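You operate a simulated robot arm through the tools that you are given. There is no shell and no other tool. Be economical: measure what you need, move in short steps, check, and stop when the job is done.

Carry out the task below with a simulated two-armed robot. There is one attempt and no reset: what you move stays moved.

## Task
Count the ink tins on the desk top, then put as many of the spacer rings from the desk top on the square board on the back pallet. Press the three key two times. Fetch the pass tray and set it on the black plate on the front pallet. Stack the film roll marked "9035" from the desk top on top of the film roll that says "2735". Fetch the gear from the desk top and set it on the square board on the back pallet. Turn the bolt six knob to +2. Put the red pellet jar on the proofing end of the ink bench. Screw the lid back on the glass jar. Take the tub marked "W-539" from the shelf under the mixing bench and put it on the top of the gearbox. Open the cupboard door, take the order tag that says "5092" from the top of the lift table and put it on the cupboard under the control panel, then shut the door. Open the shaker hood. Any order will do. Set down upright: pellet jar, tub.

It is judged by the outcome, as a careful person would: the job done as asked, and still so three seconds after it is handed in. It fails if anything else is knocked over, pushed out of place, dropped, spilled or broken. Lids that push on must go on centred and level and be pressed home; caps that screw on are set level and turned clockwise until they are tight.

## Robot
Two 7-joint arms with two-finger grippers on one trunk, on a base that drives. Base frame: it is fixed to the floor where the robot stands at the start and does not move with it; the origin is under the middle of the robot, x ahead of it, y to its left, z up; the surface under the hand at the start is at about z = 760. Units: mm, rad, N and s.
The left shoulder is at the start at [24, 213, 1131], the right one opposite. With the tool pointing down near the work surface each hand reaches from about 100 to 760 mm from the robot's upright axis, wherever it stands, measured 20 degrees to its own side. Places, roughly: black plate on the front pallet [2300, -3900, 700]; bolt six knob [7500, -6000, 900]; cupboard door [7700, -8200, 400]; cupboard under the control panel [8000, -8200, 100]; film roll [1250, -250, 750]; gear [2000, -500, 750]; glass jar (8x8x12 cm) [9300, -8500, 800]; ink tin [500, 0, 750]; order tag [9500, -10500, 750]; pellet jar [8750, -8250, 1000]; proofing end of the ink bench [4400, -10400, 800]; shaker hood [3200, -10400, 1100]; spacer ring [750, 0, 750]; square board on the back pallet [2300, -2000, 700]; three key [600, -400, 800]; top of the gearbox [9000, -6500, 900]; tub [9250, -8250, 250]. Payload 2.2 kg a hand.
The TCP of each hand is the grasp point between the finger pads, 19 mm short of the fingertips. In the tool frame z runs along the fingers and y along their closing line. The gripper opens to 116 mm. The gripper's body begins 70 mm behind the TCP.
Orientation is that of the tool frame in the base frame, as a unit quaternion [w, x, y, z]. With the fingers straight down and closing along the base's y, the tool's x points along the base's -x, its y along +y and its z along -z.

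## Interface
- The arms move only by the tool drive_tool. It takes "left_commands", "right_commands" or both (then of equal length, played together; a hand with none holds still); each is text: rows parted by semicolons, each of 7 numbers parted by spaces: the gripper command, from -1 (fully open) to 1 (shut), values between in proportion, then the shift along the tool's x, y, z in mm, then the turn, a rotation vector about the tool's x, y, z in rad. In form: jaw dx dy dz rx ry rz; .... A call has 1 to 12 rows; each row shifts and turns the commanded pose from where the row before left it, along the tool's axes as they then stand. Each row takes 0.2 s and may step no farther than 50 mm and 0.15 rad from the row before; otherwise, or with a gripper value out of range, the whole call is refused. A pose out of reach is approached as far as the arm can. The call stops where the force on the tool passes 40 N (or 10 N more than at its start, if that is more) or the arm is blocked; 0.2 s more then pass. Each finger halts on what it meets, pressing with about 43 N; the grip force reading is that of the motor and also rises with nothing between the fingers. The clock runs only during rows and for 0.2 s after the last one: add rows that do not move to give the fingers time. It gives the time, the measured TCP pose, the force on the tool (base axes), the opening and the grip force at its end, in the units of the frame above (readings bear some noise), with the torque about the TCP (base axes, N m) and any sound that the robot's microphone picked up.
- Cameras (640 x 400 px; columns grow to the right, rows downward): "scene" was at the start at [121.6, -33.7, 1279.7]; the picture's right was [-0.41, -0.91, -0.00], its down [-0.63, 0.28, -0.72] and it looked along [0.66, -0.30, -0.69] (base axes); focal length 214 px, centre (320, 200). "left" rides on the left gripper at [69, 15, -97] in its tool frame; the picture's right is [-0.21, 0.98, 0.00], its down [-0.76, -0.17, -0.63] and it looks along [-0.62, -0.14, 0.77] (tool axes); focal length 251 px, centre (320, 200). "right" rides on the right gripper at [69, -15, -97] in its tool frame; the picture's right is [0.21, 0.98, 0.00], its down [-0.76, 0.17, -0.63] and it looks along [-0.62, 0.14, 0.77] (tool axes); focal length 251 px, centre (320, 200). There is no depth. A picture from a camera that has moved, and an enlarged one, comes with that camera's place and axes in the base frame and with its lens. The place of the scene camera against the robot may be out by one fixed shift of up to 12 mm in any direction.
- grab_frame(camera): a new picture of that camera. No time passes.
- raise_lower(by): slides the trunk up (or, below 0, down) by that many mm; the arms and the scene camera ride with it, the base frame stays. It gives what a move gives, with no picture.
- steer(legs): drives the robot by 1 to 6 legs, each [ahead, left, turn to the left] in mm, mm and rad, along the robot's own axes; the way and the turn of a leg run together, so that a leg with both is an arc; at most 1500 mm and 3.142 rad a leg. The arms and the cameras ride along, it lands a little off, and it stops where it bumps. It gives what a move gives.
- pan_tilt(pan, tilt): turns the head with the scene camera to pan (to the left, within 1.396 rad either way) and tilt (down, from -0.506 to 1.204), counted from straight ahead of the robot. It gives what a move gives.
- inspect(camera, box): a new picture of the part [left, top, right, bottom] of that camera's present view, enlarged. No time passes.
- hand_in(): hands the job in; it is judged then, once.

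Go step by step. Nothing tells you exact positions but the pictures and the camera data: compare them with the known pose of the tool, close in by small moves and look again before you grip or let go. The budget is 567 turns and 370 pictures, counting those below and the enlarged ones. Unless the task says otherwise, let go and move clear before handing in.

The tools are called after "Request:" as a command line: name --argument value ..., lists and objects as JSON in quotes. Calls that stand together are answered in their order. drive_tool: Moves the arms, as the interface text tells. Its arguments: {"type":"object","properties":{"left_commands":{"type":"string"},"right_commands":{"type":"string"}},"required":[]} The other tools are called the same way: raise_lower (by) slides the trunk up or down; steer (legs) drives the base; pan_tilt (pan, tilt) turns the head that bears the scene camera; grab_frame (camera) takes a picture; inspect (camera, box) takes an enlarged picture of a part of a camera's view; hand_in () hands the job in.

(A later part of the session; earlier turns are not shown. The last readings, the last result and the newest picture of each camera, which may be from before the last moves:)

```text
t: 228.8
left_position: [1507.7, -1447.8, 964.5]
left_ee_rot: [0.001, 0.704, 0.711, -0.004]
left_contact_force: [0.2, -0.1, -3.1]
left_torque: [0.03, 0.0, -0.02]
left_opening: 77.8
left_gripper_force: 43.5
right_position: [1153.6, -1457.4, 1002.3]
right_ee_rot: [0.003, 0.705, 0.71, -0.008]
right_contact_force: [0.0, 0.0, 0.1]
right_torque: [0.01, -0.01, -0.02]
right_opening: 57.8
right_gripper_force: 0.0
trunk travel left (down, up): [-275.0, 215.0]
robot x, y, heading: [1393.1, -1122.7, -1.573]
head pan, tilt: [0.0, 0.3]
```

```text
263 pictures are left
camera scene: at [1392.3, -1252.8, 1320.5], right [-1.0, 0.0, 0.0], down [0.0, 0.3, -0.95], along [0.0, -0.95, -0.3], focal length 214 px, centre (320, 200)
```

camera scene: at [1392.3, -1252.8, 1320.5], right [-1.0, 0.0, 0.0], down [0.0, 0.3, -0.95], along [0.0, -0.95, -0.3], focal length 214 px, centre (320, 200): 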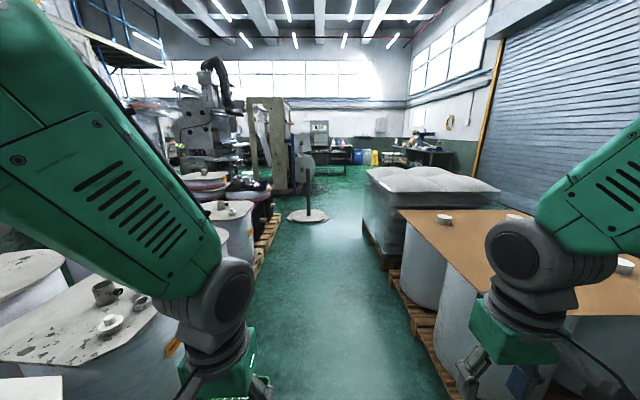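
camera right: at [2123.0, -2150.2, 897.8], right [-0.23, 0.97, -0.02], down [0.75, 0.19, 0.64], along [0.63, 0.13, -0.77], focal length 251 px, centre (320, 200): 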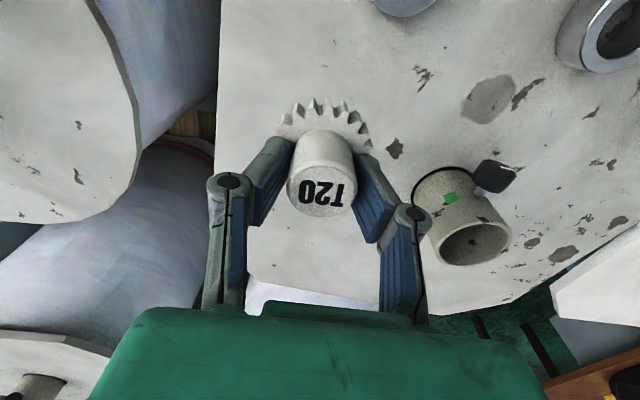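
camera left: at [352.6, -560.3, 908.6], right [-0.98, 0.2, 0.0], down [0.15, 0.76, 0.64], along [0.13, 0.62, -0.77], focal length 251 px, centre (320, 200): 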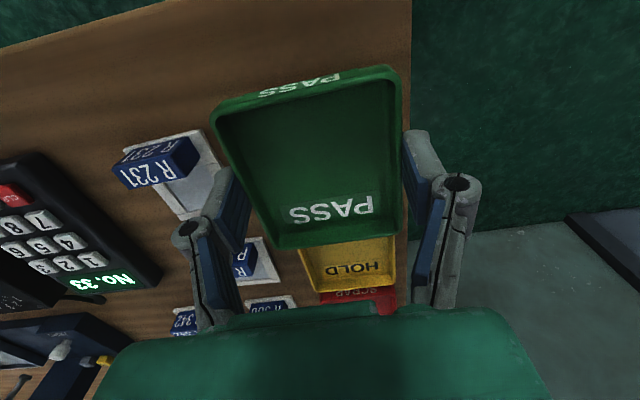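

Request:
steer --legs '[[1300, 0, 0], [1150, 0, 0]]'

Request:
pan_tilt --pan 0.9 --tilt 0.4

Request:
grab_frame --camera "scene"

```text
t: 240.9
left_position: [1477.2, -3909.2, 964.3]
left_ee_rot: [0.002, 0.707, 0.707, -0.004]
left_contact_force: [-0.1, 0.5, -2.9]
left_torque: [0.02, -0.03, -0.01]
left_opening: 78.1
left_gripper_force: 42.6
right_position: [1123.2, -3916.4, 1002.5]
right_ee_rot: [0.003, 0.707, 0.707, -0.008]
right_contact_force: [0.8, -0.4, -0.6]
right_torque: [0.0, -0.01, 0.0]
right_opening: 57.8
right_gripper_force: 0.0
trunk travel left (down, up): [-275.0, 215.0]
robot x, y, heading: [1362.7, -3580.5, -1.578]
head pan, tilt: [0.0, 0.3]
```

```text
t: 242.1
left_position: [1477.6, -3908.2, 964.8]
left_ee_rot: [0.001, 0.705, 0.709, -0.005]
left_contact_force: [-0.4, 0.5, -2.5]
left_torque: [0.02, 0.01, 0.0]
left_opening: 77.9
left_gripper_force: 42.6
right_position: [1122.1, -3914.7, 1002.4]
right_ee_rot: [0.003, 0.707, 0.707, -0.009]
right_contact_force: [-0.1, 0.3, -0.5]
right_torque: [0.0, 0.01, -0.04]
right_opening: 57.8
right_gripper_force: 0.0
trunk travel left (down, up): [-275.0, 215.0]
robot x, y, heading: [1360.9, -3581.4, -1.579]
head pan, tilt: [0.901, 0.4]
```

```text
262 pictures are left
camera scene: at [1435.9, -3677.7, 1311.5], right [-0.63, -0.78, 0.0], down [-0.3, 0.25, -0.92], along [0.72, -0.58, -0.39], focal length 214 px, centre (320, 200)
```

scene: 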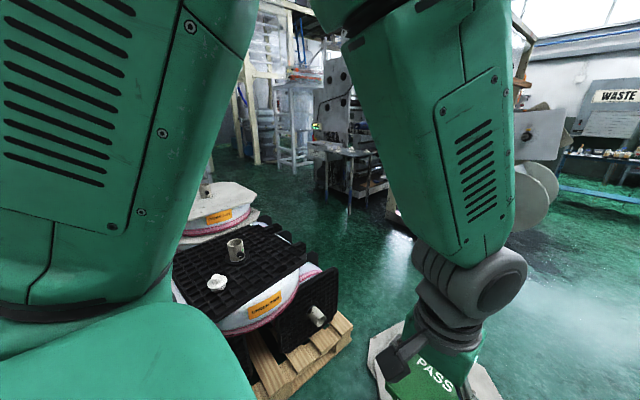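

Request:
steer --legs '[[0, 0, 1.578], [0, -300, 0], [130, 0, 0]]'

Request:
pan_tilt --pan 0.0 --tilt 0.6

Request:
drive_tool --left_commands "1 0 0 0 0 0 0; 1 0 0 0 0 0 0; 1 0 0 0 0 0 0; 1 0 0 0 0 0 0; 1 0 0 0 0 0 0; 1 0 0 0 0 0 0; 1 0 0 0 0 0 0; 1 0 0 0 0 0 0"

Request:
grab_frame --camera "scene"

Request:
grab_frame --camera "left"

Request:
grab_frame --camera "right"

```text
t: 248.8
left_position: [1813.8, -3747.9, 962.6]
left_ee_rot: [0.003, 0.001, 1.0, -0.012]
left_contact_force: [0.3, 1.8, -3.2]
left_torque: [-0.07, 0.04, 0.01]
left_opening: 77.7
left_gripper_force: 42.8
right_position: [1819.3, -4102.2, 1007.7]
right_ee_rot: [0.009, 0.003, 1.0, -0.014]
right_contact_force: [0.4, 0.9, -0.6]
right_torque: [-0.13, 0.05, 0.0]
right_opening: 57.7
right_gripper_force: 0.1
trunk travel left (down, up): [-275.0, 215.0]
robot x, y, heading: [1487.2, -3877.4, -0.021]
head pan, tilt: [0.901, 0.4]
```

```text
t: 250.0
left_position: [1813.2, -3781.6, 967.0]
left_ee_rot: [0.005, 0.002, 1.0, 0.005]
left_contact_force: [-0.3, 0.3, -1.9]
left_torque: [0.0, 0.01, 0.0]
left_opening: 78.0
left_gripper_force: 43.1
right_position: [1817.6, -4136.2, 999.7]
right_ee_rot: [0.01, 0.003, 1.0, 0.003]
right_contact_force: [0.1, 0.1, -0.4]
right_torque: [0.02, 0.01, 0.01]
right_opening: 58.0
right_gripper_force: 0.1
trunk travel left (down, up): [-275.0, 215.0]
robot x, y, heading: [1487.6, -3883.4, -0.021]
head pan, tilt: [0.0, 0.6]
```

```text
t: 251.8
left_position: [1812.5, -3779.1, 966.5]
left_ee_rot: [0.005, 0.001, 1.0, 0.004]
left_contact_force: [0.1, -1.6, -1.9]
left_torque: [0.07, 0.03, 0.01]
left_opening: 77.5
left_gripper_force: 42.7
right_position: [1817.8, -4134.5, 1000.9]
right_ee_rot: [0.01, 0.003, 1.0, 0.001]
right_contact_force: [-0.4, -1.2, -0.6]
right_torque: [0.05, -0.05, 0.01]
right_opening: 57.7
right_gripper_force: 0.1
trunk travel left (down, up): [-275.0, 215.0]
robot x, y, heading: [1484.2, -3878.0, -0.02]
head pan, tilt: [0.0, 0.6]
```

```text
261 pictures are left
camera scene: at [1619.7, -3895.5, 1293.0], right [-0.02, -1.0, -0.01], down [-0.57, 0.02, -0.82], along [0.82, -0.01, -0.57], focal length 214 px, centre (320, 200)
```

scene: 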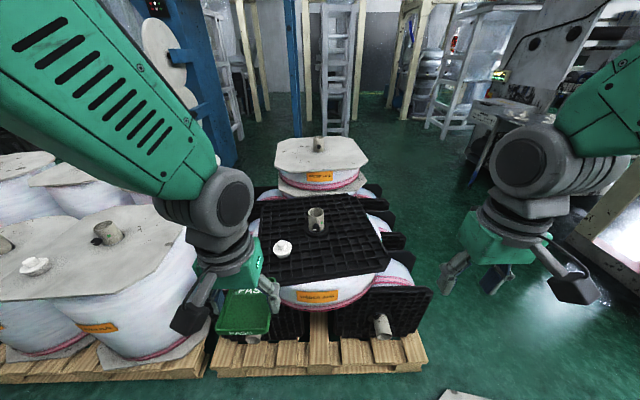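

```text
260 pictures are left
camera left: at [1743.1, -3763.8, 1061.4], right [0.22, 0.98, 0.01], down [0.75, -0.17, 0.64], along [0.62, -0.13, -0.77], focal length 251 px, centre (320, 200)
```

left: 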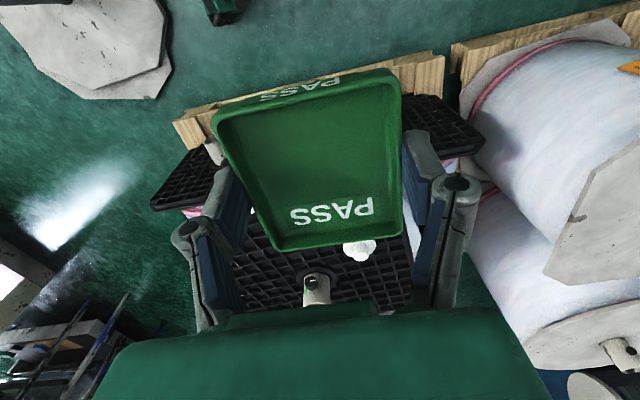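

```text
259 pictures are left
camera right: at [1747.1, -4149.6, 1097.4], right [-0.21, 0.98, 0.0], down [0.75, 0.16, 0.65], along [0.63, 0.13, -0.76], focal length 251 px, centre (320, 200)
```

right: 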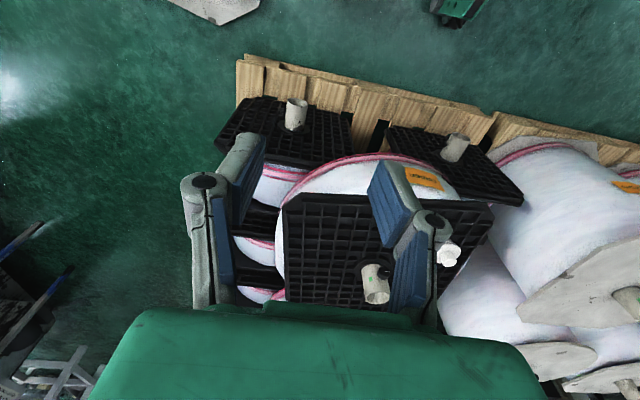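

Request:
drive_tool --left_commands "1 -33 -16 5 0 0 0; 1 -33 -16 10 0 0 0; 1 -33 -16 10 0 0 0; 1 -33 -16 10 0 0 0; 1 -33 -16 15 0 0 0; 1 -33 -16 15 0 0 0; 1 -33 -16 15 0 0 0; 1 -33 -16 15 0 0 0; 1 -34 -13 15 0 0 0; 1 0 0 15 0 0 0; 1 0 0 0 0 0 0; 1 0 0 0 0 0 0"

Request:
grab_frame --camera "left"

Request:
inspect --camera "scene" --box '[220, 170, 420, 310]'

```text
t: 254.4
left_position: [2113.1, -3916.5, 842.6]
left_ee_rot: [0.003, 0.002, 1.0, 0.002]
left_contact_force: [0.3, -1.4, -2.6]
left_torque: [0.03, -0.03, 0.01]
left_opening: 78.0
left_gripper_force: 43.0
right_position: [1817.6, -4129.6, 1001.5]
right_ee_rot: [0.011, 0.004, 1.0, -0.001]
right_contact_force: [-0.9, -0.7, 0.1]
right_torque: [0.0, -0.04, 0.0]
right_opening: 58.0
right_gripper_force: 0.1
trunk travel left (down, up): [-275.0, 215.0]
robot x, y, heading: [1487.3, -3879.5, -0.019]
head pan, tilt: [0.0, 0.6]
```

```text
258 pictures are left
camera left: at [2042.7, -3901.5, 937.5], right [0.22, 0.98, 0.01], down [0.75, -0.17, 0.64], along [0.62, -0.14, -0.77], focal length 251 px, centre (320, 200)
```

left: 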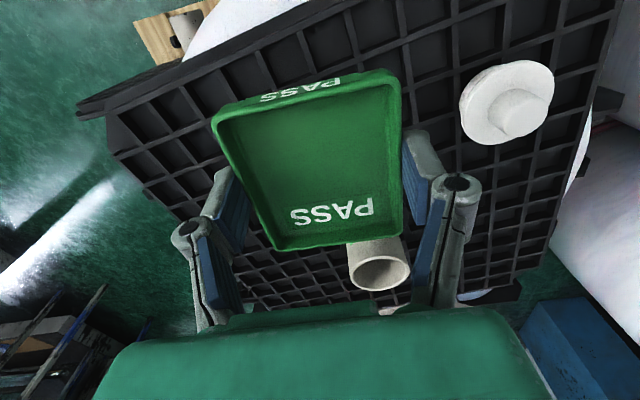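

```text
2.86 times, centred on (320, 240) of scene
camera zoom: at [1622.0, -3890.5, 1292.8], right [-0.02, -1.0, -0.01], down [-0.57, 0.02, -0.82], along [0.82, -0.01, -0.57], focal length 613 px, centre (320, 86)
```

zoom: 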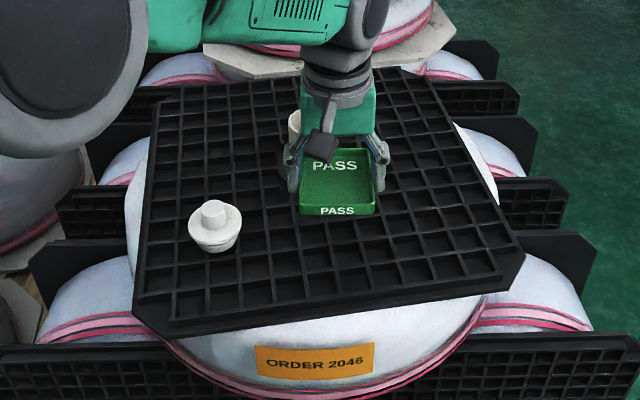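

Request:
drive_tool --left_commands "1 5 0 35 0 0 0; 1 0 0 35 0 0 0; 1 0 0 20 0 0 0; 1 0 0 4 0 0 0; 1 0 0 3 0 0 0; 1 0 0 2 0 0 0; 1 0 0 2 0 0 0; 1 0 0 0 0 0 0"

Request:
inspect --camera "scene" --box '[270, 200, 370, 270]'

```text
t: 256.2
left_position: [2108.9, -3911.2, 742.4]
left_ee_rot: [0.004, 0.001, 1.0, -0.001]
left_contact_force: [-0.6, -0.2, -2.9]
left_torque: [-0.02, 0.01, 0.01]
left_opening: 77.9
left_gripper_force: 42.6
right_position: [1818.0, -4123.3, 1002.9]
right_ee_rot: [0.01, 0.002, 1.0, -0.003]
right_contact_force: [-0.7, -0.6, 0.2]
right_torque: [0.03, 0.02, -0.01]
right_opening: 58.0
right_gripper_force: 0.0
trunk travel left (down, up): [-275.0, 215.0]
robot x, y, heading: [1486.2, -3878.1, -0.018]
head pan, tilt: [0.0, 0.6]
```

```text
5.71 times, centred on (320, 235) of scene
camera zoom: at [1621.8, -3883.1, 1292.9], right [-0.02, -1.0, 0.0], down [-0.57, 0.01, -0.82], along [0.82, -0.01, -0.57], focal length 1226 px, centre (320, 0)
```

zoom: 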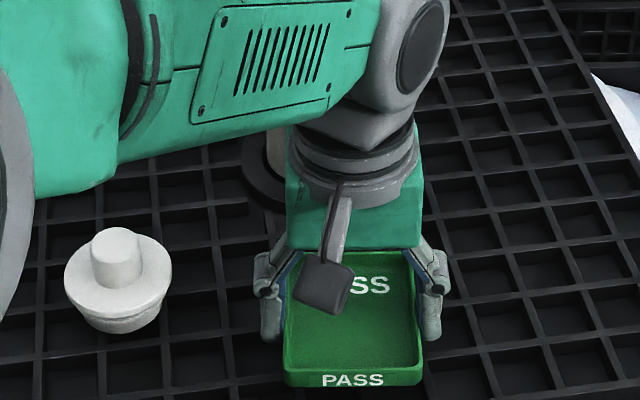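

Request:
drive_tool --left_commands "1 0 0 2 0 0 0; 1 0 0 2 0 0 0; 1 0 0 2 0 0 0; 1 0 0 0 0 0 0"

Request:
drive_tool --left_commands "1 0 0 2 0 0 0; 1 0 0 2 0 0 0; 1 0 0 0 0 0 0"

```text
t: 257.2
left_position: [2108.9, -3910.3, 735.8]
left_ee_rot: [0.004, 0.002, 1.0, -0.002]
left_contact_force: [-0.1, 0.3, -2.1]
left_torque: [0.01, 0.01, -0.01]
left_opening: 77.4
left_gripper_force: 42.7
right_position: [1818.1, -4121.3, 1004.3]
right_ee_rot: [0.009, 0.003, 1.0, -0.004]
right_contact_force: [0.4, -0.1, -0.4]
right_torque: [-0.02, 0.02, 0.0]
right_opening: 58.3
right_gripper_force: 0.1
trunk travel left (down, up): [-275.0, 215.0]
robot x, y, heading: [1485.9, -3875.4, -0.013]
head pan, tilt: [0.0, 0.6]
```

```text
t: 258.0
left_position: [2109.0, -3911.7, 732.3]
left_ee_rot: [0.005, 0.001, 1.0, -0.001]
left_contact_force: [0.2, -0.1, -2.1]
left_torque: [0.01, -0.04, -0.01]
left_opening: 77.9
left_gripper_force: 42.9
right_position: [1817.4, -4122.6, 1002.8]
right_ee_rot: [0.01, 0.003, 1.0, -0.004]
right_contact_force: [-0.6, 0.4, -0.9]
right_torque: [-0.03, -0.01, -0.01]
right_opening: 58.2
right_gripper_force: 0.1
trunk travel left (down, up): [-275.0, 215.0]
robot x, y, heading: [1486.4, -3879.2, -0.018]
head pan, tilt: [0.0, 0.6]
```

Request:
drive_tool --left_commands "1 0 0 2 0 0 0; 1 0 0 2 0 0 0; 1 0 0 2 0 0 0; 1 0 0 0 0 0 0"

Request:
drive_tool --left_commands "1 0 0 2 0 0 0; 1 0 0 2 0 0 0; 1 0 0 2 0 0 0; 1 0 0 0 0 0 0"

Request:
inspect --camera "scene" --box '[270, 200, 370, 270]'

```text
t: 259.0
left_position: [2108.9, -3909.8, 726.1]
left_ee_rot: [0.005, 0.001, 1.0, -0.002]
left_contact_force: [0.9, -0.5, 2.8]
left_torque: [-0.22, 0.17, 0.09]
left_opening: 77.7
left_gripper_force: 42.8
right_position: [1817.6, -4120.8, 1003.7]
right_ee_rot: [0.011, 0.002, 1.0, -0.003]
right_contact_force: [-0.3, 0.9, 0.3]
right_torque: [-0.01, 0.01, -0.03]
right_opening: 57.9
right_gripper_force: 0.1
trunk travel left (down, up): [-275.0, 215.0]
robot x, y, heading: [1486.9, -3878.9, -0.019]
head pan, tilt: [0.0, 0.6]
```

```text
t: 260.0
left_position: [2110.5, -3910.4, 725.2]
left_ee_rot: [0.009, 0.001, 1.0, -0.001]
left_contact_force: [5.8, -3.2, 30.4]
left_torque: [-0.02, -0.09, 0.02]
left_opening: 78.2
left_gripper_force: 43.4
right_position: [1815.4, -4121.9, 1004.3]
right_ee_rot: [0.012, 0.003, 1.0, -0.003]
right_contact_force: [0.5, -0.5, -0.4]
right_torque: [0.02, -0.01, 0.01]
right_opening: 58.0
right_gripper_force: 0.1
trunk travel left (down, up): [-275.0, 215.0]
robot x, y, heading: [1486.5, -3878.7, -0.023]
head pan, tilt: [0.0, 0.6]
```

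```text
5.71 times, centred on (320, 235) of scene
camera zoom: at [1617.0, -3879.6, 1293.8], right [-0.02, -1.0, 0.0], down [-0.57, 0.01, -0.82], along [0.82, -0.01, -0.57], focal length 1226 px, centre (320, 0)
```

zoom: 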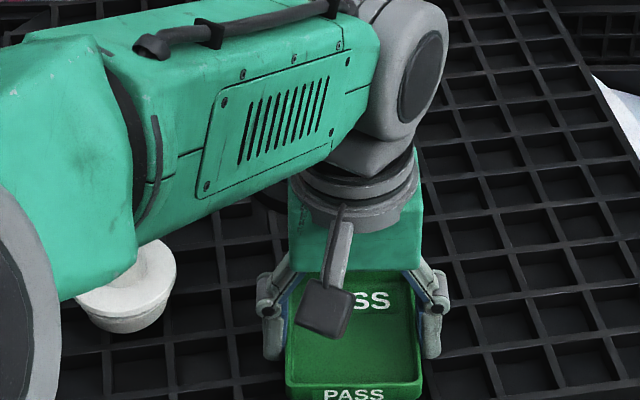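

Tray seated on the plate. I relieve the pressure, open, and rise.

Request:
drive_tool --left_commands "1 0 0 -4 0 0 0; 0 0 0 0 0 0 0; -0.6 0 0 0 0 0 0; -0.6 0 0 0 0 0 0; -0.6 0 0 0 0 0 0; -0.6 0 0 -12 0 0 0; -0.6 0 0 -30 0 0 0; -0.6 0 0 -40 0 0 0; -0.6 0 0 -45 0 0 0; -0.6 20 0 -45 0 0 0; -0.6 45 10 0 0 0 0; -0.6 45 10 0 0 0 0"

Request:
drive_tool --left_commands "-0.6 45 10 -5 0 0 0; -0.6 45 10 -10 0 0 0; -0.6 45 10 -10 0 0 0; -0.6 30 0 -10 0 0 0"

Request:
grab_frame --camera "scene"

```text
t: 262.8
left_position: [1990.2, -3871.6, 872.2]
left_ee_rot: [-0.026, -0.021, 0.999, -0.01]
left_contact_force: [-0.7, -0.7, 0.0]
left_torque: [-0.04, -0.02, 0.0]
left_opening: 92.7
left_gripper_force: 0.2
right_position: [1816.2, -4121.6, 1003.5]
right_ee_rot: [0.011, 0.003, 1.0, -0.004]
right_contact_force: [-0.8, -0.1, 0.7]
right_torque: [0.0, 0.02, 0.01]
right_opening: 57.8
right_gripper_force: 0.1
trunk travel left (down, up): [-275.0, 215.0]
robot x, y, heading: [1486.6, -3877.2, -0.02]
head pan, tilt: [0.0, 0.6]
stopped in row 12 (left hand): the arm was blocked; the commanded pose is now the measured one
```

```text
t: 263.6
left_position: [1820.9, -3843.4, 837.9]
left_ee_rot: [-0.122, -0.033, 0.992, -0.015]
left_contact_force: [-0.3, 0.1, 0.2]
left_torque: [0.03, -0.02, 0.0]
left_opening: 92.8
left_gripper_force: 0.0
right_position: [1812.6, -4121.5, 1005.1]
right_ee_rot: [0.014, 0.003, 1.0, -0.005]
right_contact_force: [0.8, 0.7, -0.2]
right_torque: [-0.01, -0.02, -0.01]
right_opening: 58.4
right_gripper_force: 0.0
trunk travel left (down, up): [-275.0, 215.0]
robot x, y, heading: [1488.3, -3880.1, -0.015]
head pan, tilt: [0.0, 0.6]
stopped in row 3 (left hand): the arm was blocked; the commanded pose is now the measured one
```

```text
254 pictures are left
camera scene: at [1619.4, -3878.2, 1293.2], right [-0.02, -1.0, 0.0], down [-0.57, 0.01, -0.82], along [0.82, -0.01, -0.57], focal length 214 px, centre (320, 200)
```

scene: 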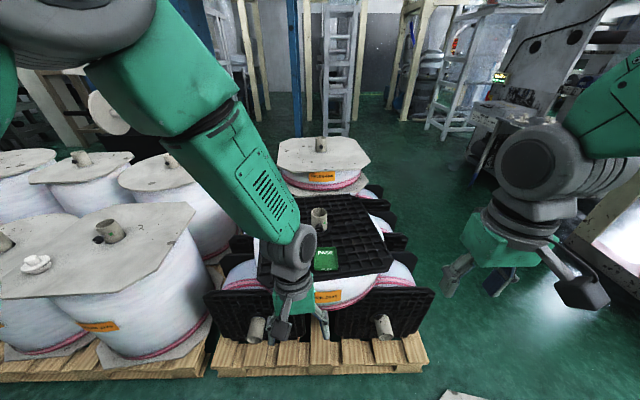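

Request:
drive_tool --left_commands "-0.6 0 0 -30 0 -0.08 0; -0.6 -5 0 -30 0 -0.08 0; -0.6 -5 0 -30 -0.02 -0.08 0; -0.6 0 0 -30 0 0 0; -0.6 0 10 -20 0 0 0; -0.6 0 0 0 0 0 0"

Request:
grab_frame --camera "scene"

```text
t: 265.0
left_position: [1846.6, -3830.1, 975.9]
left_ee_rot: [-0.003, -0.032, 0.999, 0.0]
left_contact_force: [0.9, -1.0, 0.4]
left_torque: [-0.01, 0.01, 0.02]
left_opening: 92.9
left_gripper_force: 0.1
right_position: [1815.2, -4119.6, 1005.4]
right_ee_rot: [0.012, 0.002, 1.0, -0.005]
right_contact_force: [-0.6, 0.5, -0.8]
right_torque: [-0.02, 0.04, -0.02]
right_opening: 58.1
right_gripper_force: 0.0
trunk travel left (down, up): [-275.0, 215.0]
robot x, y, heading: [1486.0, -3878.1, -0.021]
head pan, tilt: [0.0, 0.6]
```

```text
253 pictures are left
camera scene: at [1620.0, -3877.4, 1293.1], right [-0.02, -1.0, 0.0], down [-0.57, 0.01, -0.82], along [0.82, -0.01, -0.57], focal length 214 px, centre (320, 200)
```

scene: 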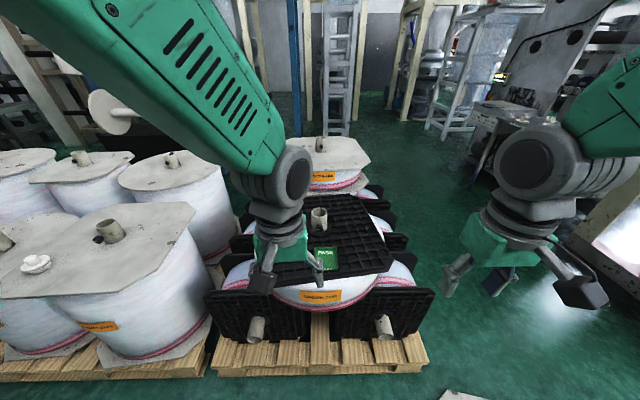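

Request:
drive_tool --left_commands "-0.6 0 40 -10 0 0 0; -0.6 0 40 -10 0 0 0; -0.6 0 40 0 0 0 0; -0.6 0 30 0 0 0 0; -0.6 0 0 0 0 0 0"

Request:
steer --legs '[[-150, 0, 0], [0, 0, -0.7]]'

Request:
pan_tilt --pan 0.0 --tilt 0.15

Request:
grab_frame --camera "scene"

```text
t: 266.2
left_position: [1837.1, -3679.4, 996.6]
left_ee_rot: [-0.001, -0.032, 1.0, 0.0]
left_contact_force: [0.4, -0.4, 0.3]
left_torque: [-0.01, 0.0, -0.03]
left_opening: 92.8
left_gripper_force: 0.1
right_position: [1813.7, -4119.9, 1004.8]
right_ee_rot: [0.011, 0.003, 1.0, -0.005]
right_contact_force: [-0.4, -0.3, 0.5]
right_torque: [0.04, 0.03, -0.02]
right_opening: 57.8
right_gripper_force: 0.0
trunk travel left (down, up): [-275.0, 215.0]
robot x, y, heading: [1486.7, -3881.6, -0.016]
head pan, tilt: [0.0, 0.6]
```

```text
t: 269.5
left_position: [1732.4, -3950.2, 996.6]
left_ee_rot: [-0.002, 0.315, 0.949, 0.0]
left_contact_force: [0.2, 0.3, 0.0]
left_torque: [-0.03, 0.02, -0.02]
left_opening: 92.9
left_gripper_force: 0.1
right_position: [1430.1, -4271.2, 1005.6]
right_ee_rot: [0.01, 0.347, 0.938, -0.009]
right_contact_force: [-0.3, -0.4, -0.3]
right_torque: [0.02, 0.01, -0.04]
right_opening: 57.8
right_gripper_force: 0.1
trunk travel left (down, up): [-275.0, 215.0]
robot x, y, heading: [1333.2, -3874.4, -0.722]
head pan, tilt: [0.0, 0.6]
```

```text
t: 270.4
left_position: [1731.5, -3950.0, 996.3]
left_ee_rot: [-0.002, 0.315, 0.949, 0.001]
left_contact_force: [-0.6, -0.1, 0.3]
left_torque: [0.0, 0.03, 0.03]
left_opening: 92.7
left_gripper_force: 0.1
right_position: [1428.0, -4269.1, 1005.1]
right_ee_rot: [0.011, 0.347, 0.938, -0.009]
right_contact_force: [-1.0, 0.5, 0.3]
right_torque: [-0.01, -0.01, -0.03]
right_opening: 58.0
right_gripper_force: 0.0
trunk travel left (down, up): [-275.0, 215.0]
robot x, y, heading: [1335.7, -3877.8, -0.718]
head pan, tilt: [0.0, 0.15]
```

```text
252 pictures are left
camera scene: at [1440.8, -3961.1, 1334.6], right [-0.66, -0.75, 0.0], down [-0.11, 0.1, -0.99], along [0.74, -0.65, -0.15], focal length 214 px, centre (320, 200)
```

scene: 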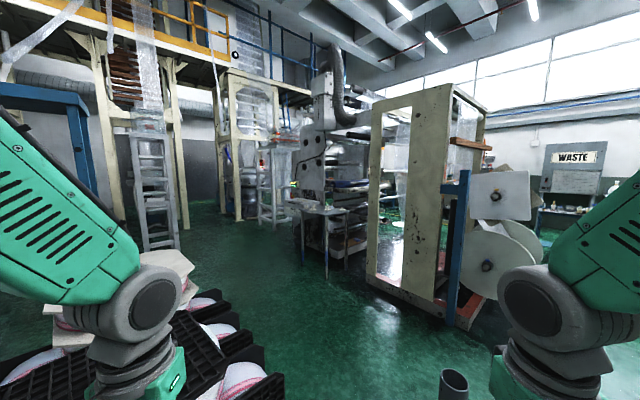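

Request:
steer --legs '[[0, 0, -0.85]]'

Request:
grab_frame --camera "scene"

```text
t: 273.0
left_position: [1541.2, -4221.1, 997.4]
left_ee_rot: [0.0, 0.678, 0.735, 0.001]
left_contact_force: [-0.2, -0.1, -0.5]
left_torque: [0.0, 0.0, 0.0]
left_opening: 92.7
left_gripper_force: 0.1
right_position: [1101.1, -4205.0, 1006.9]
right_ee_rot: [0.006, 0.703, 0.711, -0.014]
right_contact_force: [-1.3, 0.2, -0.3]
right_torque: [0.01, 0.04, 0.05]
right_opening: 58.1
right_gripper_force: 0.0
trunk travel left (down, up): [-275.0, 215.0]
robot x, y, heading: [1337.1, -3878.2, -1.573]
head pan, tilt: [0.0, 0.15]
```

```text
251 pictures are left
camera scene: at [1339.7, -4006.6, 1334.7], right [-1.0, 0.0, 0.0], down [0.0, 0.15, -0.99], along [0.0, -0.99, -0.15], focal length 214 px, centre (320, 200)
```

scene: 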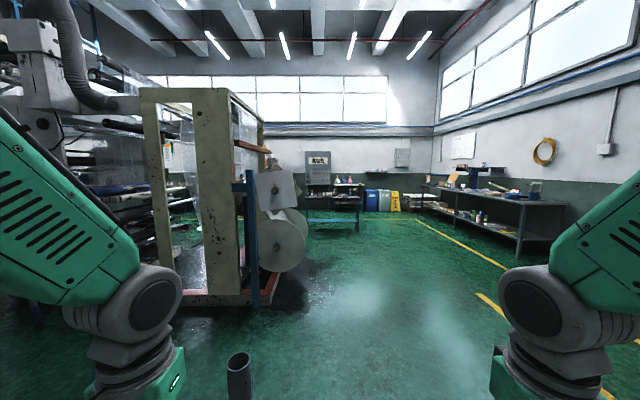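

Request:
steer --legs '[[0, -350, 0], [1500, 0, 0], [1500, 0, 0], [500, 0, 0]]'

Request:
pan_tilt --pan 0.9 --tilt 0.15

Request:
grab_frame --camera "scene"

```text
t: 277.8
left_position: [1192.2, -4592.5, 1000.5]
left_ee_rot: [0.004, 0.686, 0.728, 0.003]
left_contact_force: [0.5, -0.7, -0.9]
left_torque: [0.06, 0.09, -0.01]
left_opening: 93.0
left_gripper_force: 0.0
right_position: [753.3, -4566.4, 1006.3]
right_ee_rot: [0.009, 0.71, 0.704, -0.01]
right_contact_force: [1.5, -0.4, 0.0]
right_torque: [0.07, 0.1, 0.0]
right_opening: 58.0
right_gripper_force: 0.1
trunk travel left (down, up): [-275.0, 215.0]
robot x, y, heading: [1005.3, -4248.9, -1.596]
head pan, tilt: [0.0, 0.15]
stopped in leg 2: the robot was blocked; the commanded pose is now the measured one
```

```text
t: 279.0
left_position: [1176.4, -4590.9, 1004.4]
left_ee_rot: [0.01, 0.686, 0.727, 0.007]
left_contact_force: [0.5, 0.2, 0.2]
left_torque: [-0.02, 0.01, -0.04]
left_opening: 92.8
left_gripper_force: 0.0
right_position: [736.2, -4565.9, 1004.8]
right_ee_rot: [0.016, 0.711, 0.703, -0.006]
right_contact_force: [-0.6, -0.3, -0.3]
right_torque: [-0.03, -0.01, 0.0]
right_opening: 58.0
right_gripper_force: 0.1
trunk travel left (down, up): [-275.0, 215.0]
robot x, y, heading: [1000.7, -4254.7, -1.593]
head pan, tilt: [0.901, 0.15]
```

```text
250 pictures are left
camera scene: at [1074.9, -4349.5, 1334.6], right [-0.64, -0.77, 0.0], down [-0.12, 0.1, -0.99], along [0.76, -0.63, -0.15], focal length 214 px, centre (320, 200)
```

scene: 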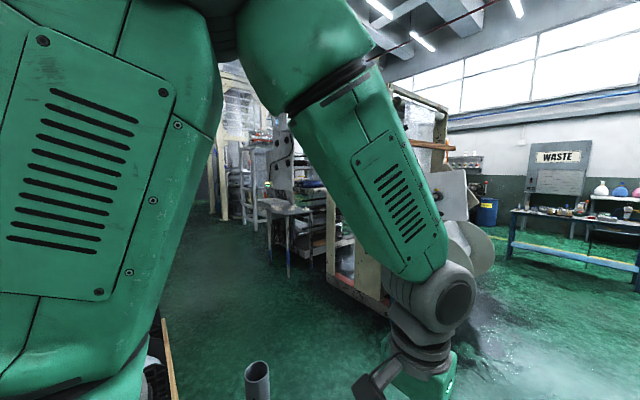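

Request:
pan_tilt --pan 0.15 --tilt 0.95

Request:
grab_frame --camera "scene"

```text
t: 280.1
left_position: [1174.7, -4589.2, 1004.4]
left_ee_rot: [0.01, 0.686, 0.727, 0.006]
left_contact_force: [-0.5, 0.3, -0.5]
left_torque: [0.01, 0.03, 0.01]
left_opening: 92.9
left_gripper_force: 0.1
right_position: [736.9, -4563.9, 1003.2]
right_ee_rot: [0.016, 0.711, 0.703, -0.006]
right_contact_force: [-0.1, -0.7, -0.7]
right_torque: [-0.02, -0.02, -0.02]
right_opening: 58.0
right_gripper_force: 0.0
trunk travel left (down, up): [-275.0, 215.0]
robot x, y, heading: [999.7, -4252.5, -1.591]
head pan, tilt: [0.15, 0.949]
```

```text
249 pictures are left
camera scene: at [1012.5, -4361.6, 1264.9], right [-0.99, -0.13, 0.0], down [-0.1, 0.81, -0.58], along [0.08, -0.58, -0.81], focal length 214 px, centre (320, 200)
```

scene: 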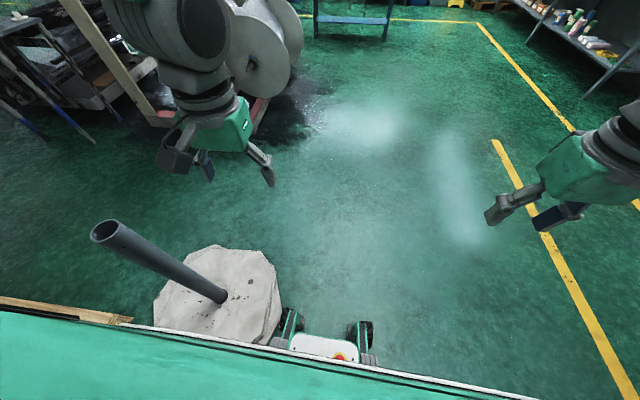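

Request:
steer --legs '[[-80, 0, 0], [0, -330, 0.02], [1500, 0, 0], [1500, 0, 0]]'

Request:
pan_tilt --pan 0.9 --tilt 0.3

Request:
grab_frame --camera "scene"

```text
t: 282.1
left_position: [1083.5, -4537.8, 1006.3]
left_ee_rot: [0.015, 0.736, 0.677, 0.01]
left_contact_force: [1.4, -1.1, 0.4]
left_torque: [0.05, 0.03, 0.02]
left_opening: 92.9
left_gripper_force: 0.1
right_position: [654.4, -4450.6, 1000.8]
right_ee_rot: [0.02, 0.758, 0.652, -0.003]
right_contact_force: [-0.7, -0.1, -1.2]
right_torque: [0.08, -0.01, 0.0]
right_opening: 58.1
right_gripper_force: 0.1
trunk travel left (down, up): [-275.0, 215.0]
robot x, y, heading: [970.4, -4178.6, -1.737]
head pan, tilt: [0.15, 0.949]
stopped in leg 2: the robot was blocked; the commanded pose is now the measured one
```

```text
t: 283.2
left_position: [1073.2, -4532.4, 1009.4]
left_ee_rot: [0.02, 0.737, 0.676, 0.011]
left_contact_force: [-0.9, 0.1, 0.7]
left_torque: [0.01, -0.03, -0.02]
left_opening: 93.0
left_gripper_force: 0.0
right_position: [643.1, -4447.2, 999.4]
right_ee_rot: [0.024, 0.759, 0.651, -0.002]
right_contact_force: [-0.8, 0.6, 0.5]
right_torque: [0.02, -0.03, -0.02]
right_opening: 58.0
right_gripper_force: 0.1
trunk travel left (down, up): [-275.0, 215.0]
robot x, y, heading: [966.3, -4181.9, -1.736]
head pan, tilt: [0.901, 0.3]
```

```text
248 pictures are left
camera scene: at [1028.1, -4288.4, 1320.5], right [-0.74, -0.67, 0.0], down [-0.2, 0.22, -0.95], along [0.64, -0.71, -0.3], focal length 214 px, centre (320, 200)
```

scene: 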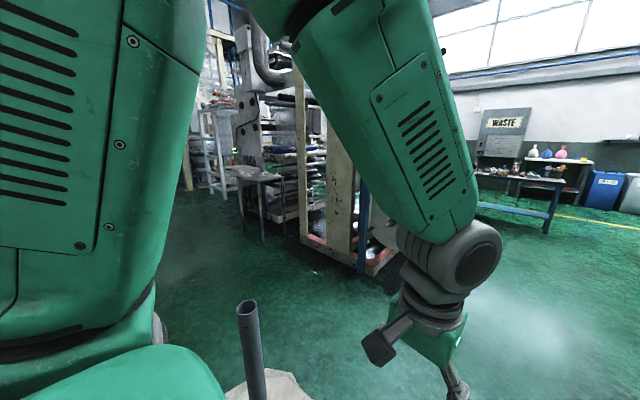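

Request:
pan_tilt --pan -1.3 --tilt 0.8

Request:
grab_frame --camera "scene"

```text
t: 285.3
left_position: [1074.9, -4532.8, 1009.7]
left_ee_rot: [0.02, 0.736, 0.677, 0.01]
left_contact_force: [-0.5, -0.3, 0.0]
left_torque: [0.01, 0.01, 0.01]
left_opening: 92.8
left_gripper_force: 0.1
right_position: [645.1, -4445.4, 1000.5]
right_ee_rot: [0.025, 0.758, 0.652, -0.002]
right_contact_force: [-0.1, -0.4, 0.6]
right_torque: [0.02, 0.0, 0.0]
right_opening: 57.8
right_gripper_force: 0.1
trunk travel left (down, up): [-275.0, 215.0]
robot x, y, heading: [969.1, -4176.4, -1.735]
head pan, tilt: [-1.3, 0.799]
```

```text
247 pictures are left
camera scene: at [885.5, -4227.1, 1276.6], right [-0.11, 0.99, 0.0], down [0.71, 0.08, -0.7], along [-0.69, -0.07, -0.72], focal length 214 px, centre (320, 200)
```

scene: 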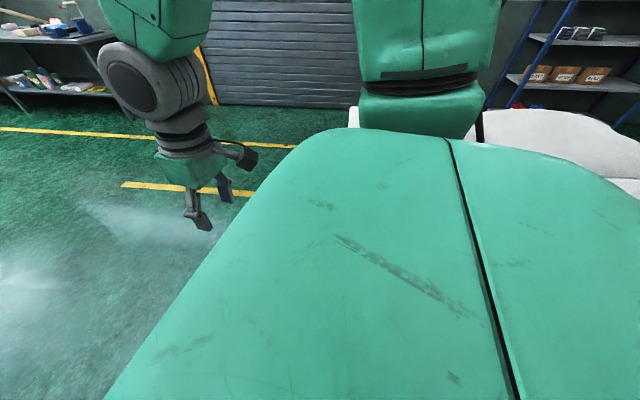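

Request:
steer --legs '[[0, 20, 0.165]]'

Request:
pan_tilt --pan 0.1 --tilt 1.0

Request:
grab_frame --camera "scene"

```text
t: 286.4
left_position: [1144.5, -4527.5, 1009.4]
left_ee_rot: [0.023, 0.687, 0.726, 0.018]
left_contact_force: [-0.7, -1.7, -2.0]
left_torque: [0.19, -0.04, 0.04]
left_opening: 92.6
left_gripper_force: 0.1
right_position: [707.9, -4503.4, 995.4]
right_ee_rot: [0.027, 0.711, 0.702, 0.009]
right_contact_force: [-0.3, -0.6, -0.6]
right_torque: [0.06, -0.05, 0.01]
right_opening: 57.8
right_gripper_force: 0.0
trunk travel left (down, up): [-275.0, 215.0]
robot x, y, heading: [1000.5, -4187.3, -1.591]
head pan, tilt: [-1.3, 0.799]
```

```text
t: 287.9
left_position: [1139.5, -4518.2, 1011.1]
left_ee_rot: [0.027, 0.686, 0.727, 0.017]
left_contact_force: [-0.3, 0.2, -0.9]
left_torque: [0.02, 0.02, 0.01]
left_opening: 92.8
left_gripper_force: 0.0
right_position: [702.1, -4493.0, 995.6]
right_ee_rot: [0.033, 0.712, 0.702, 0.006]
right_contact_force: [-0.3, 0.0, -0.8]
right_torque: [0.03, 0.0, -0.01]
right_opening: 58.0
right_gripper_force: 0.0
trunk travel left (down, up): [-275.0, 215.0]
robot x, y, heading: [998.6, -4186.4, -1.59]
head pan, tilt: [0.099, 1.0]
```

```text
246 pictures are left
camera scene: at [1009.5, -4295.8, 1261.2], right [-1.0, -0.08, 0.0], down [-0.07, 0.84, -0.54], along [0.04, -0.54, -0.84], focal length 214 px, centre (320, 200)
```

scene: 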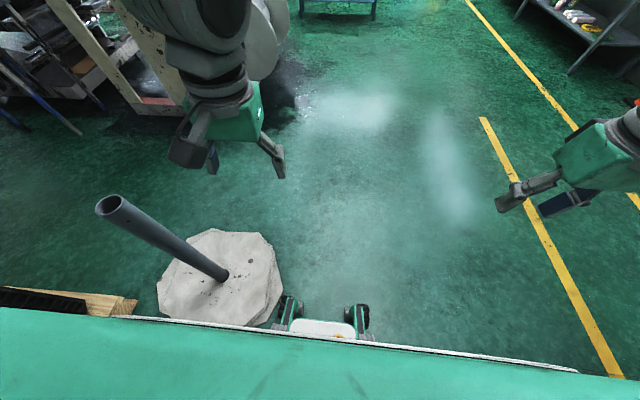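

Request:
steer --legs '[[60, 0, 0.02]]'

Request:
steer --legs '[[-60, -38, 0]]'

```text
t: 288.9
left_position: [1142.8, -4572.2, 1011.4]
left_ee_rot: [0.028, 0.681, 0.732, 0.019]
left_contact_force: [0.5, -1.3, -0.6]
left_torque: [0.05, 0.03, -0.04]
left_opening: 92.8
left_gripper_force: 0.1
right_position: [706.4, -4552.1, 992.9]
right_ee_rot: [0.033, 0.706, 0.707, 0.009]
right_contact_force: [0.0, -1.4, -0.1]
right_torque: [0.06, 0.0, -0.01]
right_opening: 58.1
right_gripper_force: 0.2
trunk travel left (down, up): [-275.0, 215.0]
robot x, y, heading: [1004.6, -4241.3, -1.573]
head pan, tilt: [0.099, 1.0]
stopped in leg 1: the robot was blocked; the commanded pose is now the measured one
```

```text
t: 290.0
left_position: [1113.0, -4516.3, 1016.7]
left_ee_rot: [0.033, 0.697, 0.716, 0.018]
left_contact_force: [-0.2, 0.4, -1.6]
left_torque: [-0.13, -0.11, 0.04]
left_opening: 93.0
left_gripper_force: 0.0
right_position: [676.8, -4478.3, 995.1]
right_ee_rot: [0.039, 0.722, 0.691, 0.009]
right_contact_force: [0.4, 1.6, -0.6]
right_torque: [-0.11, -0.08, 0.01]
right_opening: 58.1
right_gripper_force: 0.1
trunk travel left (down, up): [-275.0, 215.0]
robot x, y, heading: [994.0, -4188.9, -1.62]
head pan, tilt: [0.099, 1.0]
```

Request:
steer --legs '[[-250, 0, 0.05]]'

Request:
drive_tool --left_commands "-0.6 0 0 0 0 0 0; -0.6 0 0 0 0 0 0; -0.6 0 0 0 0 0 0; -0.6 0 0 0 0 0 0; -0.6 0 0 0 0 0 0; -0.6 0 0 0 0 0 0; -0.6 0 0 0 0 0 0; -0.6 0 0 0 0 0 0; -0.6 0 0 0 0 0 0; -0.6 0 0 0 0 0 0"

Request:
grab_frame --camera "scene"

```text
t: 291.8
left_position: [1131.5, -4255.6, 1014.5]
left_ee_rot: [0.035, 0.679, 0.733, 0.022]
left_contact_force: [0.4, 0.4, -0.1]
left_torque: [-0.06, 0.03, -0.02]
left_opening: 92.8
left_gripper_force: 0.0
right_position: [695.4, -4240.0, 991.4]
right_ee_rot: [0.041, 0.703, 0.71, 0.011]
right_contact_force: [-0.1, 0.0, 0.7]
right_torque: [-0.03, 0.04, -0.03]
right_opening: 58.1
right_gripper_force: 0.0
trunk travel left (down, up): [-275.0, 215.0]
robot x, y, heading: [1006.3, -3936.3, -1.57]
head pan, tilt: [0.099, 1.0]
```

```text
t: 294.0
left_position: [1112.6, -4252.4, 1016.4]
left_ee_rot: [0.041, 0.678, 0.733, 0.03]
left_contact_force: [0.3, 0.8, -0.1]
left_torque: [-0.03, 0.01, 0.04]
left_opening: 92.7
left_gripper_force: 0.0
right_position: [678.6, -4238.5, 985.9]
right_ee_rot: [0.049, 0.703, 0.709, 0.018]
right_contact_force: [-0.3, 0.4, -0.4]
right_torque: [-0.01, 0.0, -0.02]
right_opening: 58.1
right_gripper_force: 0.1
trunk travel left (down, up): [-275.0, 215.0]
robot x, y, heading: [1002.1, -3935.8, -1.571]
head pan, tilt: [0.099, 1.0]
```

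```text
245 pictures are left
camera scene: at [1022.0, -4045.6, 1262.0], right [-1.0, -0.02, 0.01], down [-0.02, 0.84, -0.55], along [0.0, -0.55, -0.84], focal length 214 px, centre (320, 200)
```

scene: 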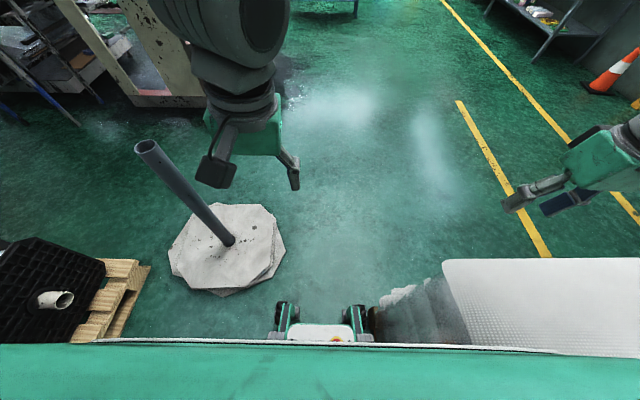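

Request:
drive_tool --left_commands "-0.6 0 30 0 0.05 0.01 0; -0.6 0 30 0 0.05 0.01 0; -0.6 0 30 0 0 0 0; -0.6 0 0 0 0 0 0" --right_commands "0 0 30 0 0.047 0.022 0; 0 0 30 0 0.047 0.022 0; 0 0 30 0 0 0 0; 0 0 0 0 0 0 0"

Request:
drive_tool --left_commands "-0.6 0 0 0 0 0 0; -0.6 0 0 0 0 0 0; -0.6 0 0 0 0 0 0; -0.6 0 0 0 0 0 0; -0.6 0 0 0 0 0 0; -0.6 0 0 0 0 0 0; -0.6 0 0 0 0 0 0; -0.6 0 0 0 0 0 0; -0.6 0 0 0 0 0 0; -0.6 0 0 0 0 0 0"

```text
t: 295.0
left_position: [1201.0, -4245.9, 1023.0]
left_ee_rot: [0.002, 0.679, 0.734, -0.001]
left_contact_force: [-1.0, 0.3, 0.3]
left_torque: [0.0, -0.04, 0.0]
left_opening: 92.4
left_gripper_force: 0.1
right_position: [767.0, -4237.7, 989.6]
right_ee_rot: [0.0, 0.706, 0.709, 0.002]
right_contact_force: [-0.9, -0.4, -0.8]
right_torque: [0.0, -0.04, 0.0]
right_opening: 58.2
right_gripper_force: 0.1
trunk travel left (down, up): [-275.0, 215.0]
robot x, y, heading: [1006.8, -3938.4, -1.571]
head pan, tilt: [0.099, 1.0]
```

```text
t: 297.2
left_position: [1202.7, -4246.1, 1021.8]
left_ee_rot: [0.001, 0.679, 0.734, -0.001]
left_contact_force: [0.1, -0.7, 0.8]
left_torque: [0.0, -0.03, 0.0]
left_opening: 92.7
left_gripper_force: 0.1
right_position: [768.3, -4236.0, 989.9]
right_ee_rot: [0.0, 0.705, 0.71, 0.001]
right_contact_force: [-0.9, 0.0, 0.5]
right_torque: [0.01, 0.0, 0.03]
right_opening: 57.9
right_gripper_force: 0.1
trunk travel left (down, up): [-275.0, 215.0]
robot x, y, heading: [1004.5, -3933.9, -1.564]
head pan, tilt: [0.099, 1.0]
```

Request:
steer --legs '[[-50, 160, 0], [0, 0, -0.398]]'

Request:
pan_tilt --pan 0.0 --tilt 1.1

Request:
grab_frame --camera "scene"

```text
t: 299.8
left_position: [1263.7, -4265.6, 1015.9]
left_ee_rot: [-0.014, 0.812, 0.584, -0.009]
left_contact_force: [2.6, -0.7, 0.4]
left_torque: [0.0, 0.21, 0.05]
left_opening: 92.8
left_gripper_force: 0.0
right_position: [865.6, -4087.8, 998.1]
right_ee_rot: [-0.015, 0.831, 0.557, -0.009]
right_contact_force: [0.3, -1.0, 0.7]
right_torque: [0.16, 0.15, 0.0]
right_opening: 58.0
right_gripper_force: 0.1
trunk travel left (down, up): [-275.0, 215.0]
robot x, y, heading: [1173.4, -3893.9, -1.975]
head pan, tilt: [0.099, 1.0]
```

```text
t: 300.5
left_position: [1255.1, -4258.2, 1019.6]
left_ee_rot: [-0.007, 0.811, 0.585, -0.006]
left_contact_force: [0.0, -0.5, 0.3]
left_torque: [0.0, 0.06, 0.03]
left_opening: 92.8
left_gripper_force: 0.1
right_position: [856.3, -4082.9, 995.6]
right_ee_rot: [-0.007, 0.829, 0.559, -0.006]
right_contact_force: [0.0, 0.0, 0.4]
right_torque: [0.04, 0.0, 0.01]
right_opening: 58.0
right_gripper_force: 0.0
trunk travel left (down, up): [-275.0, 215.0]
robot x, y, heading: [1181.1, -3896.3, -1.97]
head pan, tilt: [0.0, 1.1]
```

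```text
244 pictures are left
camera scene: at [1149.2, -3989.6, 1254.7], right [-0.92, 0.39, 0.01], down [0.35, 0.82, -0.45], along [-0.18, -0.41, -0.89], focal length 214 px, centre (320, 200)
```

scene: 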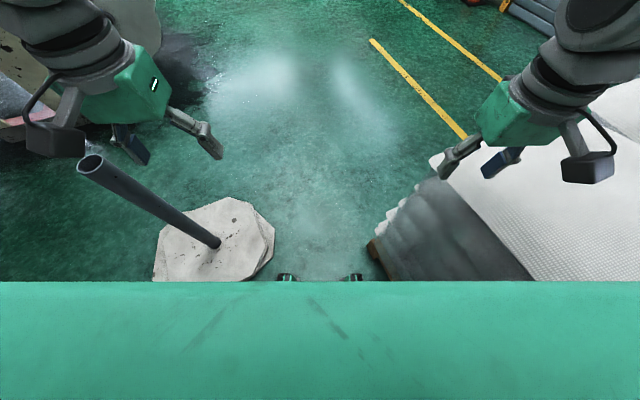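

Request:
steer --legs '[[0, 10, -0.08], [1100, 0, 0]]'

Request:
pan_tilt --pan 0.5 --tilt 0.3

Request:
grab_frame --camera "scene"

```text
t: 306.6
left_position: [722.5, -5235.8, 1022.4]
left_ee_rot: [0.0, 0.83, 0.557, -0.001]
left_contact_force: [0.0, -0.2, 0.0]
left_torque: [0.01, 0.02, -0.05]
left_opening: 92.7
left_gripper_force: 0.1
right_position: [336.7, -5032.0, 992.7]
right_ee_rot: [-0.001, 0.849, 0.528, -0.003]
right_contact_force: [0.4, -0.8, -0.2]
right_torque: [0.0, 0.01, 0.01]
right_opening: 58.1
right_gripper_force: 0.1
trunk travel left (down, up): [-275.0, 215.0]
robot x, y, heading: [684.9, -4870.6, -2.035]
head pan, tilt: [0.0, 1.1]
```

```text
t: 307.7
left_position: [730.4, -5239.6, 1021.0]
left_ee_rot: [-0.003, 0.83, 0.558, -0.004]
left_contact_force: [-0.6, -0.5, -0.5]
left_torque: [0.04, 0.01, -0.02]
left_opening: 92.7
left_gripper_force: 0.0
right_position: [343.8, -5034.2, 993.0]
right_ee_rot: [-0.003, 0.849, 0.529, -0.004]
right_contact_force: [-0.8, -0.5, -0.3]
right_torque: [0.03, -0.01, -0.01]
right_opening: 57.8
right_gripper_force: 0.0
trunk travel left (down, up): [-275.0, 215.0]
robot x, y, heading: [687.4, -4874.8, -2.043]
head pan, tilt: [0.499, 0.3]
```

```text
243 pictures are left
camera scene: at [683.1, -5005.5, 1320.1], right [-1.0, -0.03, 0.01], down [-0.02, 0.3, -0.95], along [0.03, -0.95, -0.3], focal length 214 px, centre (320, 200)
```

scene: 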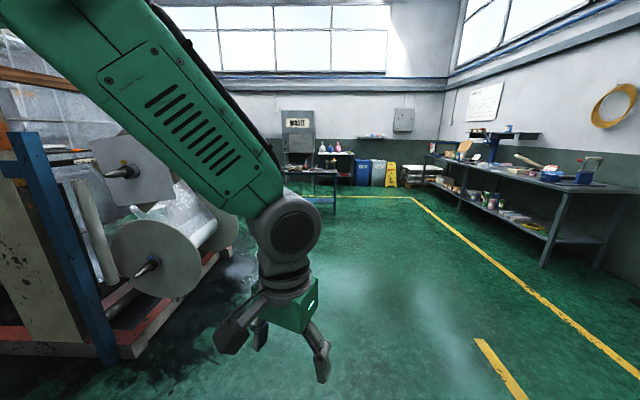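

Request:
steer --legs '[[0, 0, 0.47], [1500, 0, 0], [900, 0, 0]]'

Request:
pan_tilt --pan 1.2 --tilt 0.2

Request:
grab_frame --camera "scene"

Request:
pan_tilt --pan 0.2 --tilt 0.2

Request:
grab_frame --camera "scene"

```text
t: 320.9
left_position: [900.3, -7582.3, 1024.2]
left_ee_rot: [0.003, 0.674, 0.739, -0.001]
left_contact_force: [-0.1, -0.1, 0.5]
left_torque: [0.05, 0.01, 0.01]
left_opening: 92.6
left_gripper_force: 0.0
right_position: [465.3, -7578.4, 990.3]
right_ee_rot: [0.002, 0.7, 0.714, -0.001]
right_contact_force: [-0.6, -0.3, -0.9]
right_torque: [0.01, 0.01, 0.01]
right_opening: 57.9
right_gripper_force: 0.1
trunk travel left (down, up): [-275.0, 215.0]
robot x, y, heading: [704.6, -7280.5, -1.559]
head pan, tilt: [0.499, 0.3]
```

```text
t: 322.0
left_position: [901.0, -7581.8, 1023.3]
left_ee_rot: [0.002, 0.674, 0.738, -0.001]
left_contact_force: [-1.0, -0.1, -0.1]
left_torque: [0.0, -0.02, -0.05]
left_opening: 92.9
left_gripper_force: 0.0
right_position: [465.8, -7576.3, 992.0]
right_ee_rot: [0.002, 0.7, 0.714, -0.001]
right_contact_force: [-0.3, -0.4, 0.3]
right_torque: [-0.02, -0.02, 0.0]
right_opening: 58.1
right_gripper_force: 0.0
trunk travel left (down, up): [-275.0, 215.0]
robot x, y, heading: [705.5, -7275.5, -1.558]
head pan, tilt: [1.201, 0.201]
```

```text
242 pictures are left
camera scene: at [791.1, -7348.1, 1330.3], right [-0.35, -0.94, 0.0], down [-0.18, 0.07, -0.98], along [0.92, -0.34, -0.2], focal length 214 px, centre (320, 200)
```

scene: 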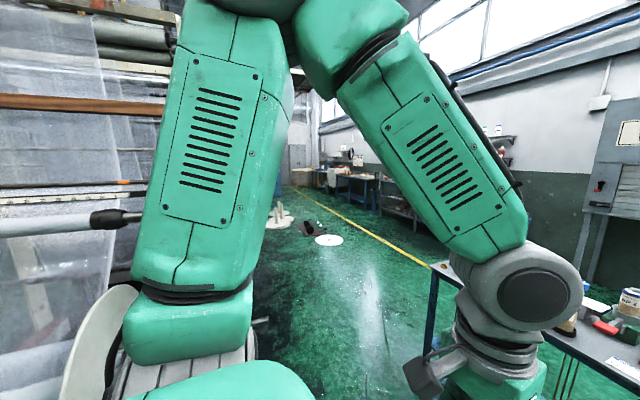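

```text
t: 323.2
left_position: [903.7, -7580.9, 1024.5]
left_ee_rot: [0.001, 0.674, 0.738, -0.003]
left_contact_force: [-0.2, 0.4, 0.1]
left_torque: [-0.03, 0.01, 0.02]
left_opening: 92.5
left_gripper_force: 0.0
right_position: [468.0, -7576.5, 991.6]
right_ee_rot: [0.001, 0.699, 0.715, -0.002]
right_contact_force: [-0.1, -0.6, 0.1]
right_torque: [-0.01, 0.01, 0.0]
right_opening: 58.0
right_gripper_force: 0.1
trunk travel left (down, up): [-275.0, 215.0]
robot x, y, heading: [700.7, -7279.7, -1.559]
head pan, tilt: [0.201, 0.201]
```

```text
241 pictures are left
camera scene: at [726.1, -7406.3, 1330.0], right [-0.98, -0.21, 0.0], down [-0.04, 0.2, -0.98], along [0.21, -0.96, -0.2], focal length 214 px, centre (320, 200)
```

scene: 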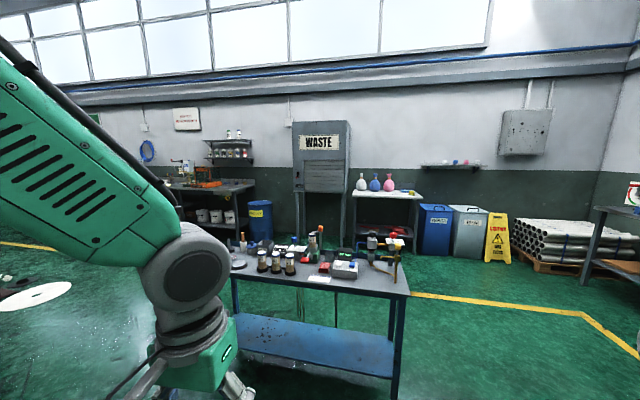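

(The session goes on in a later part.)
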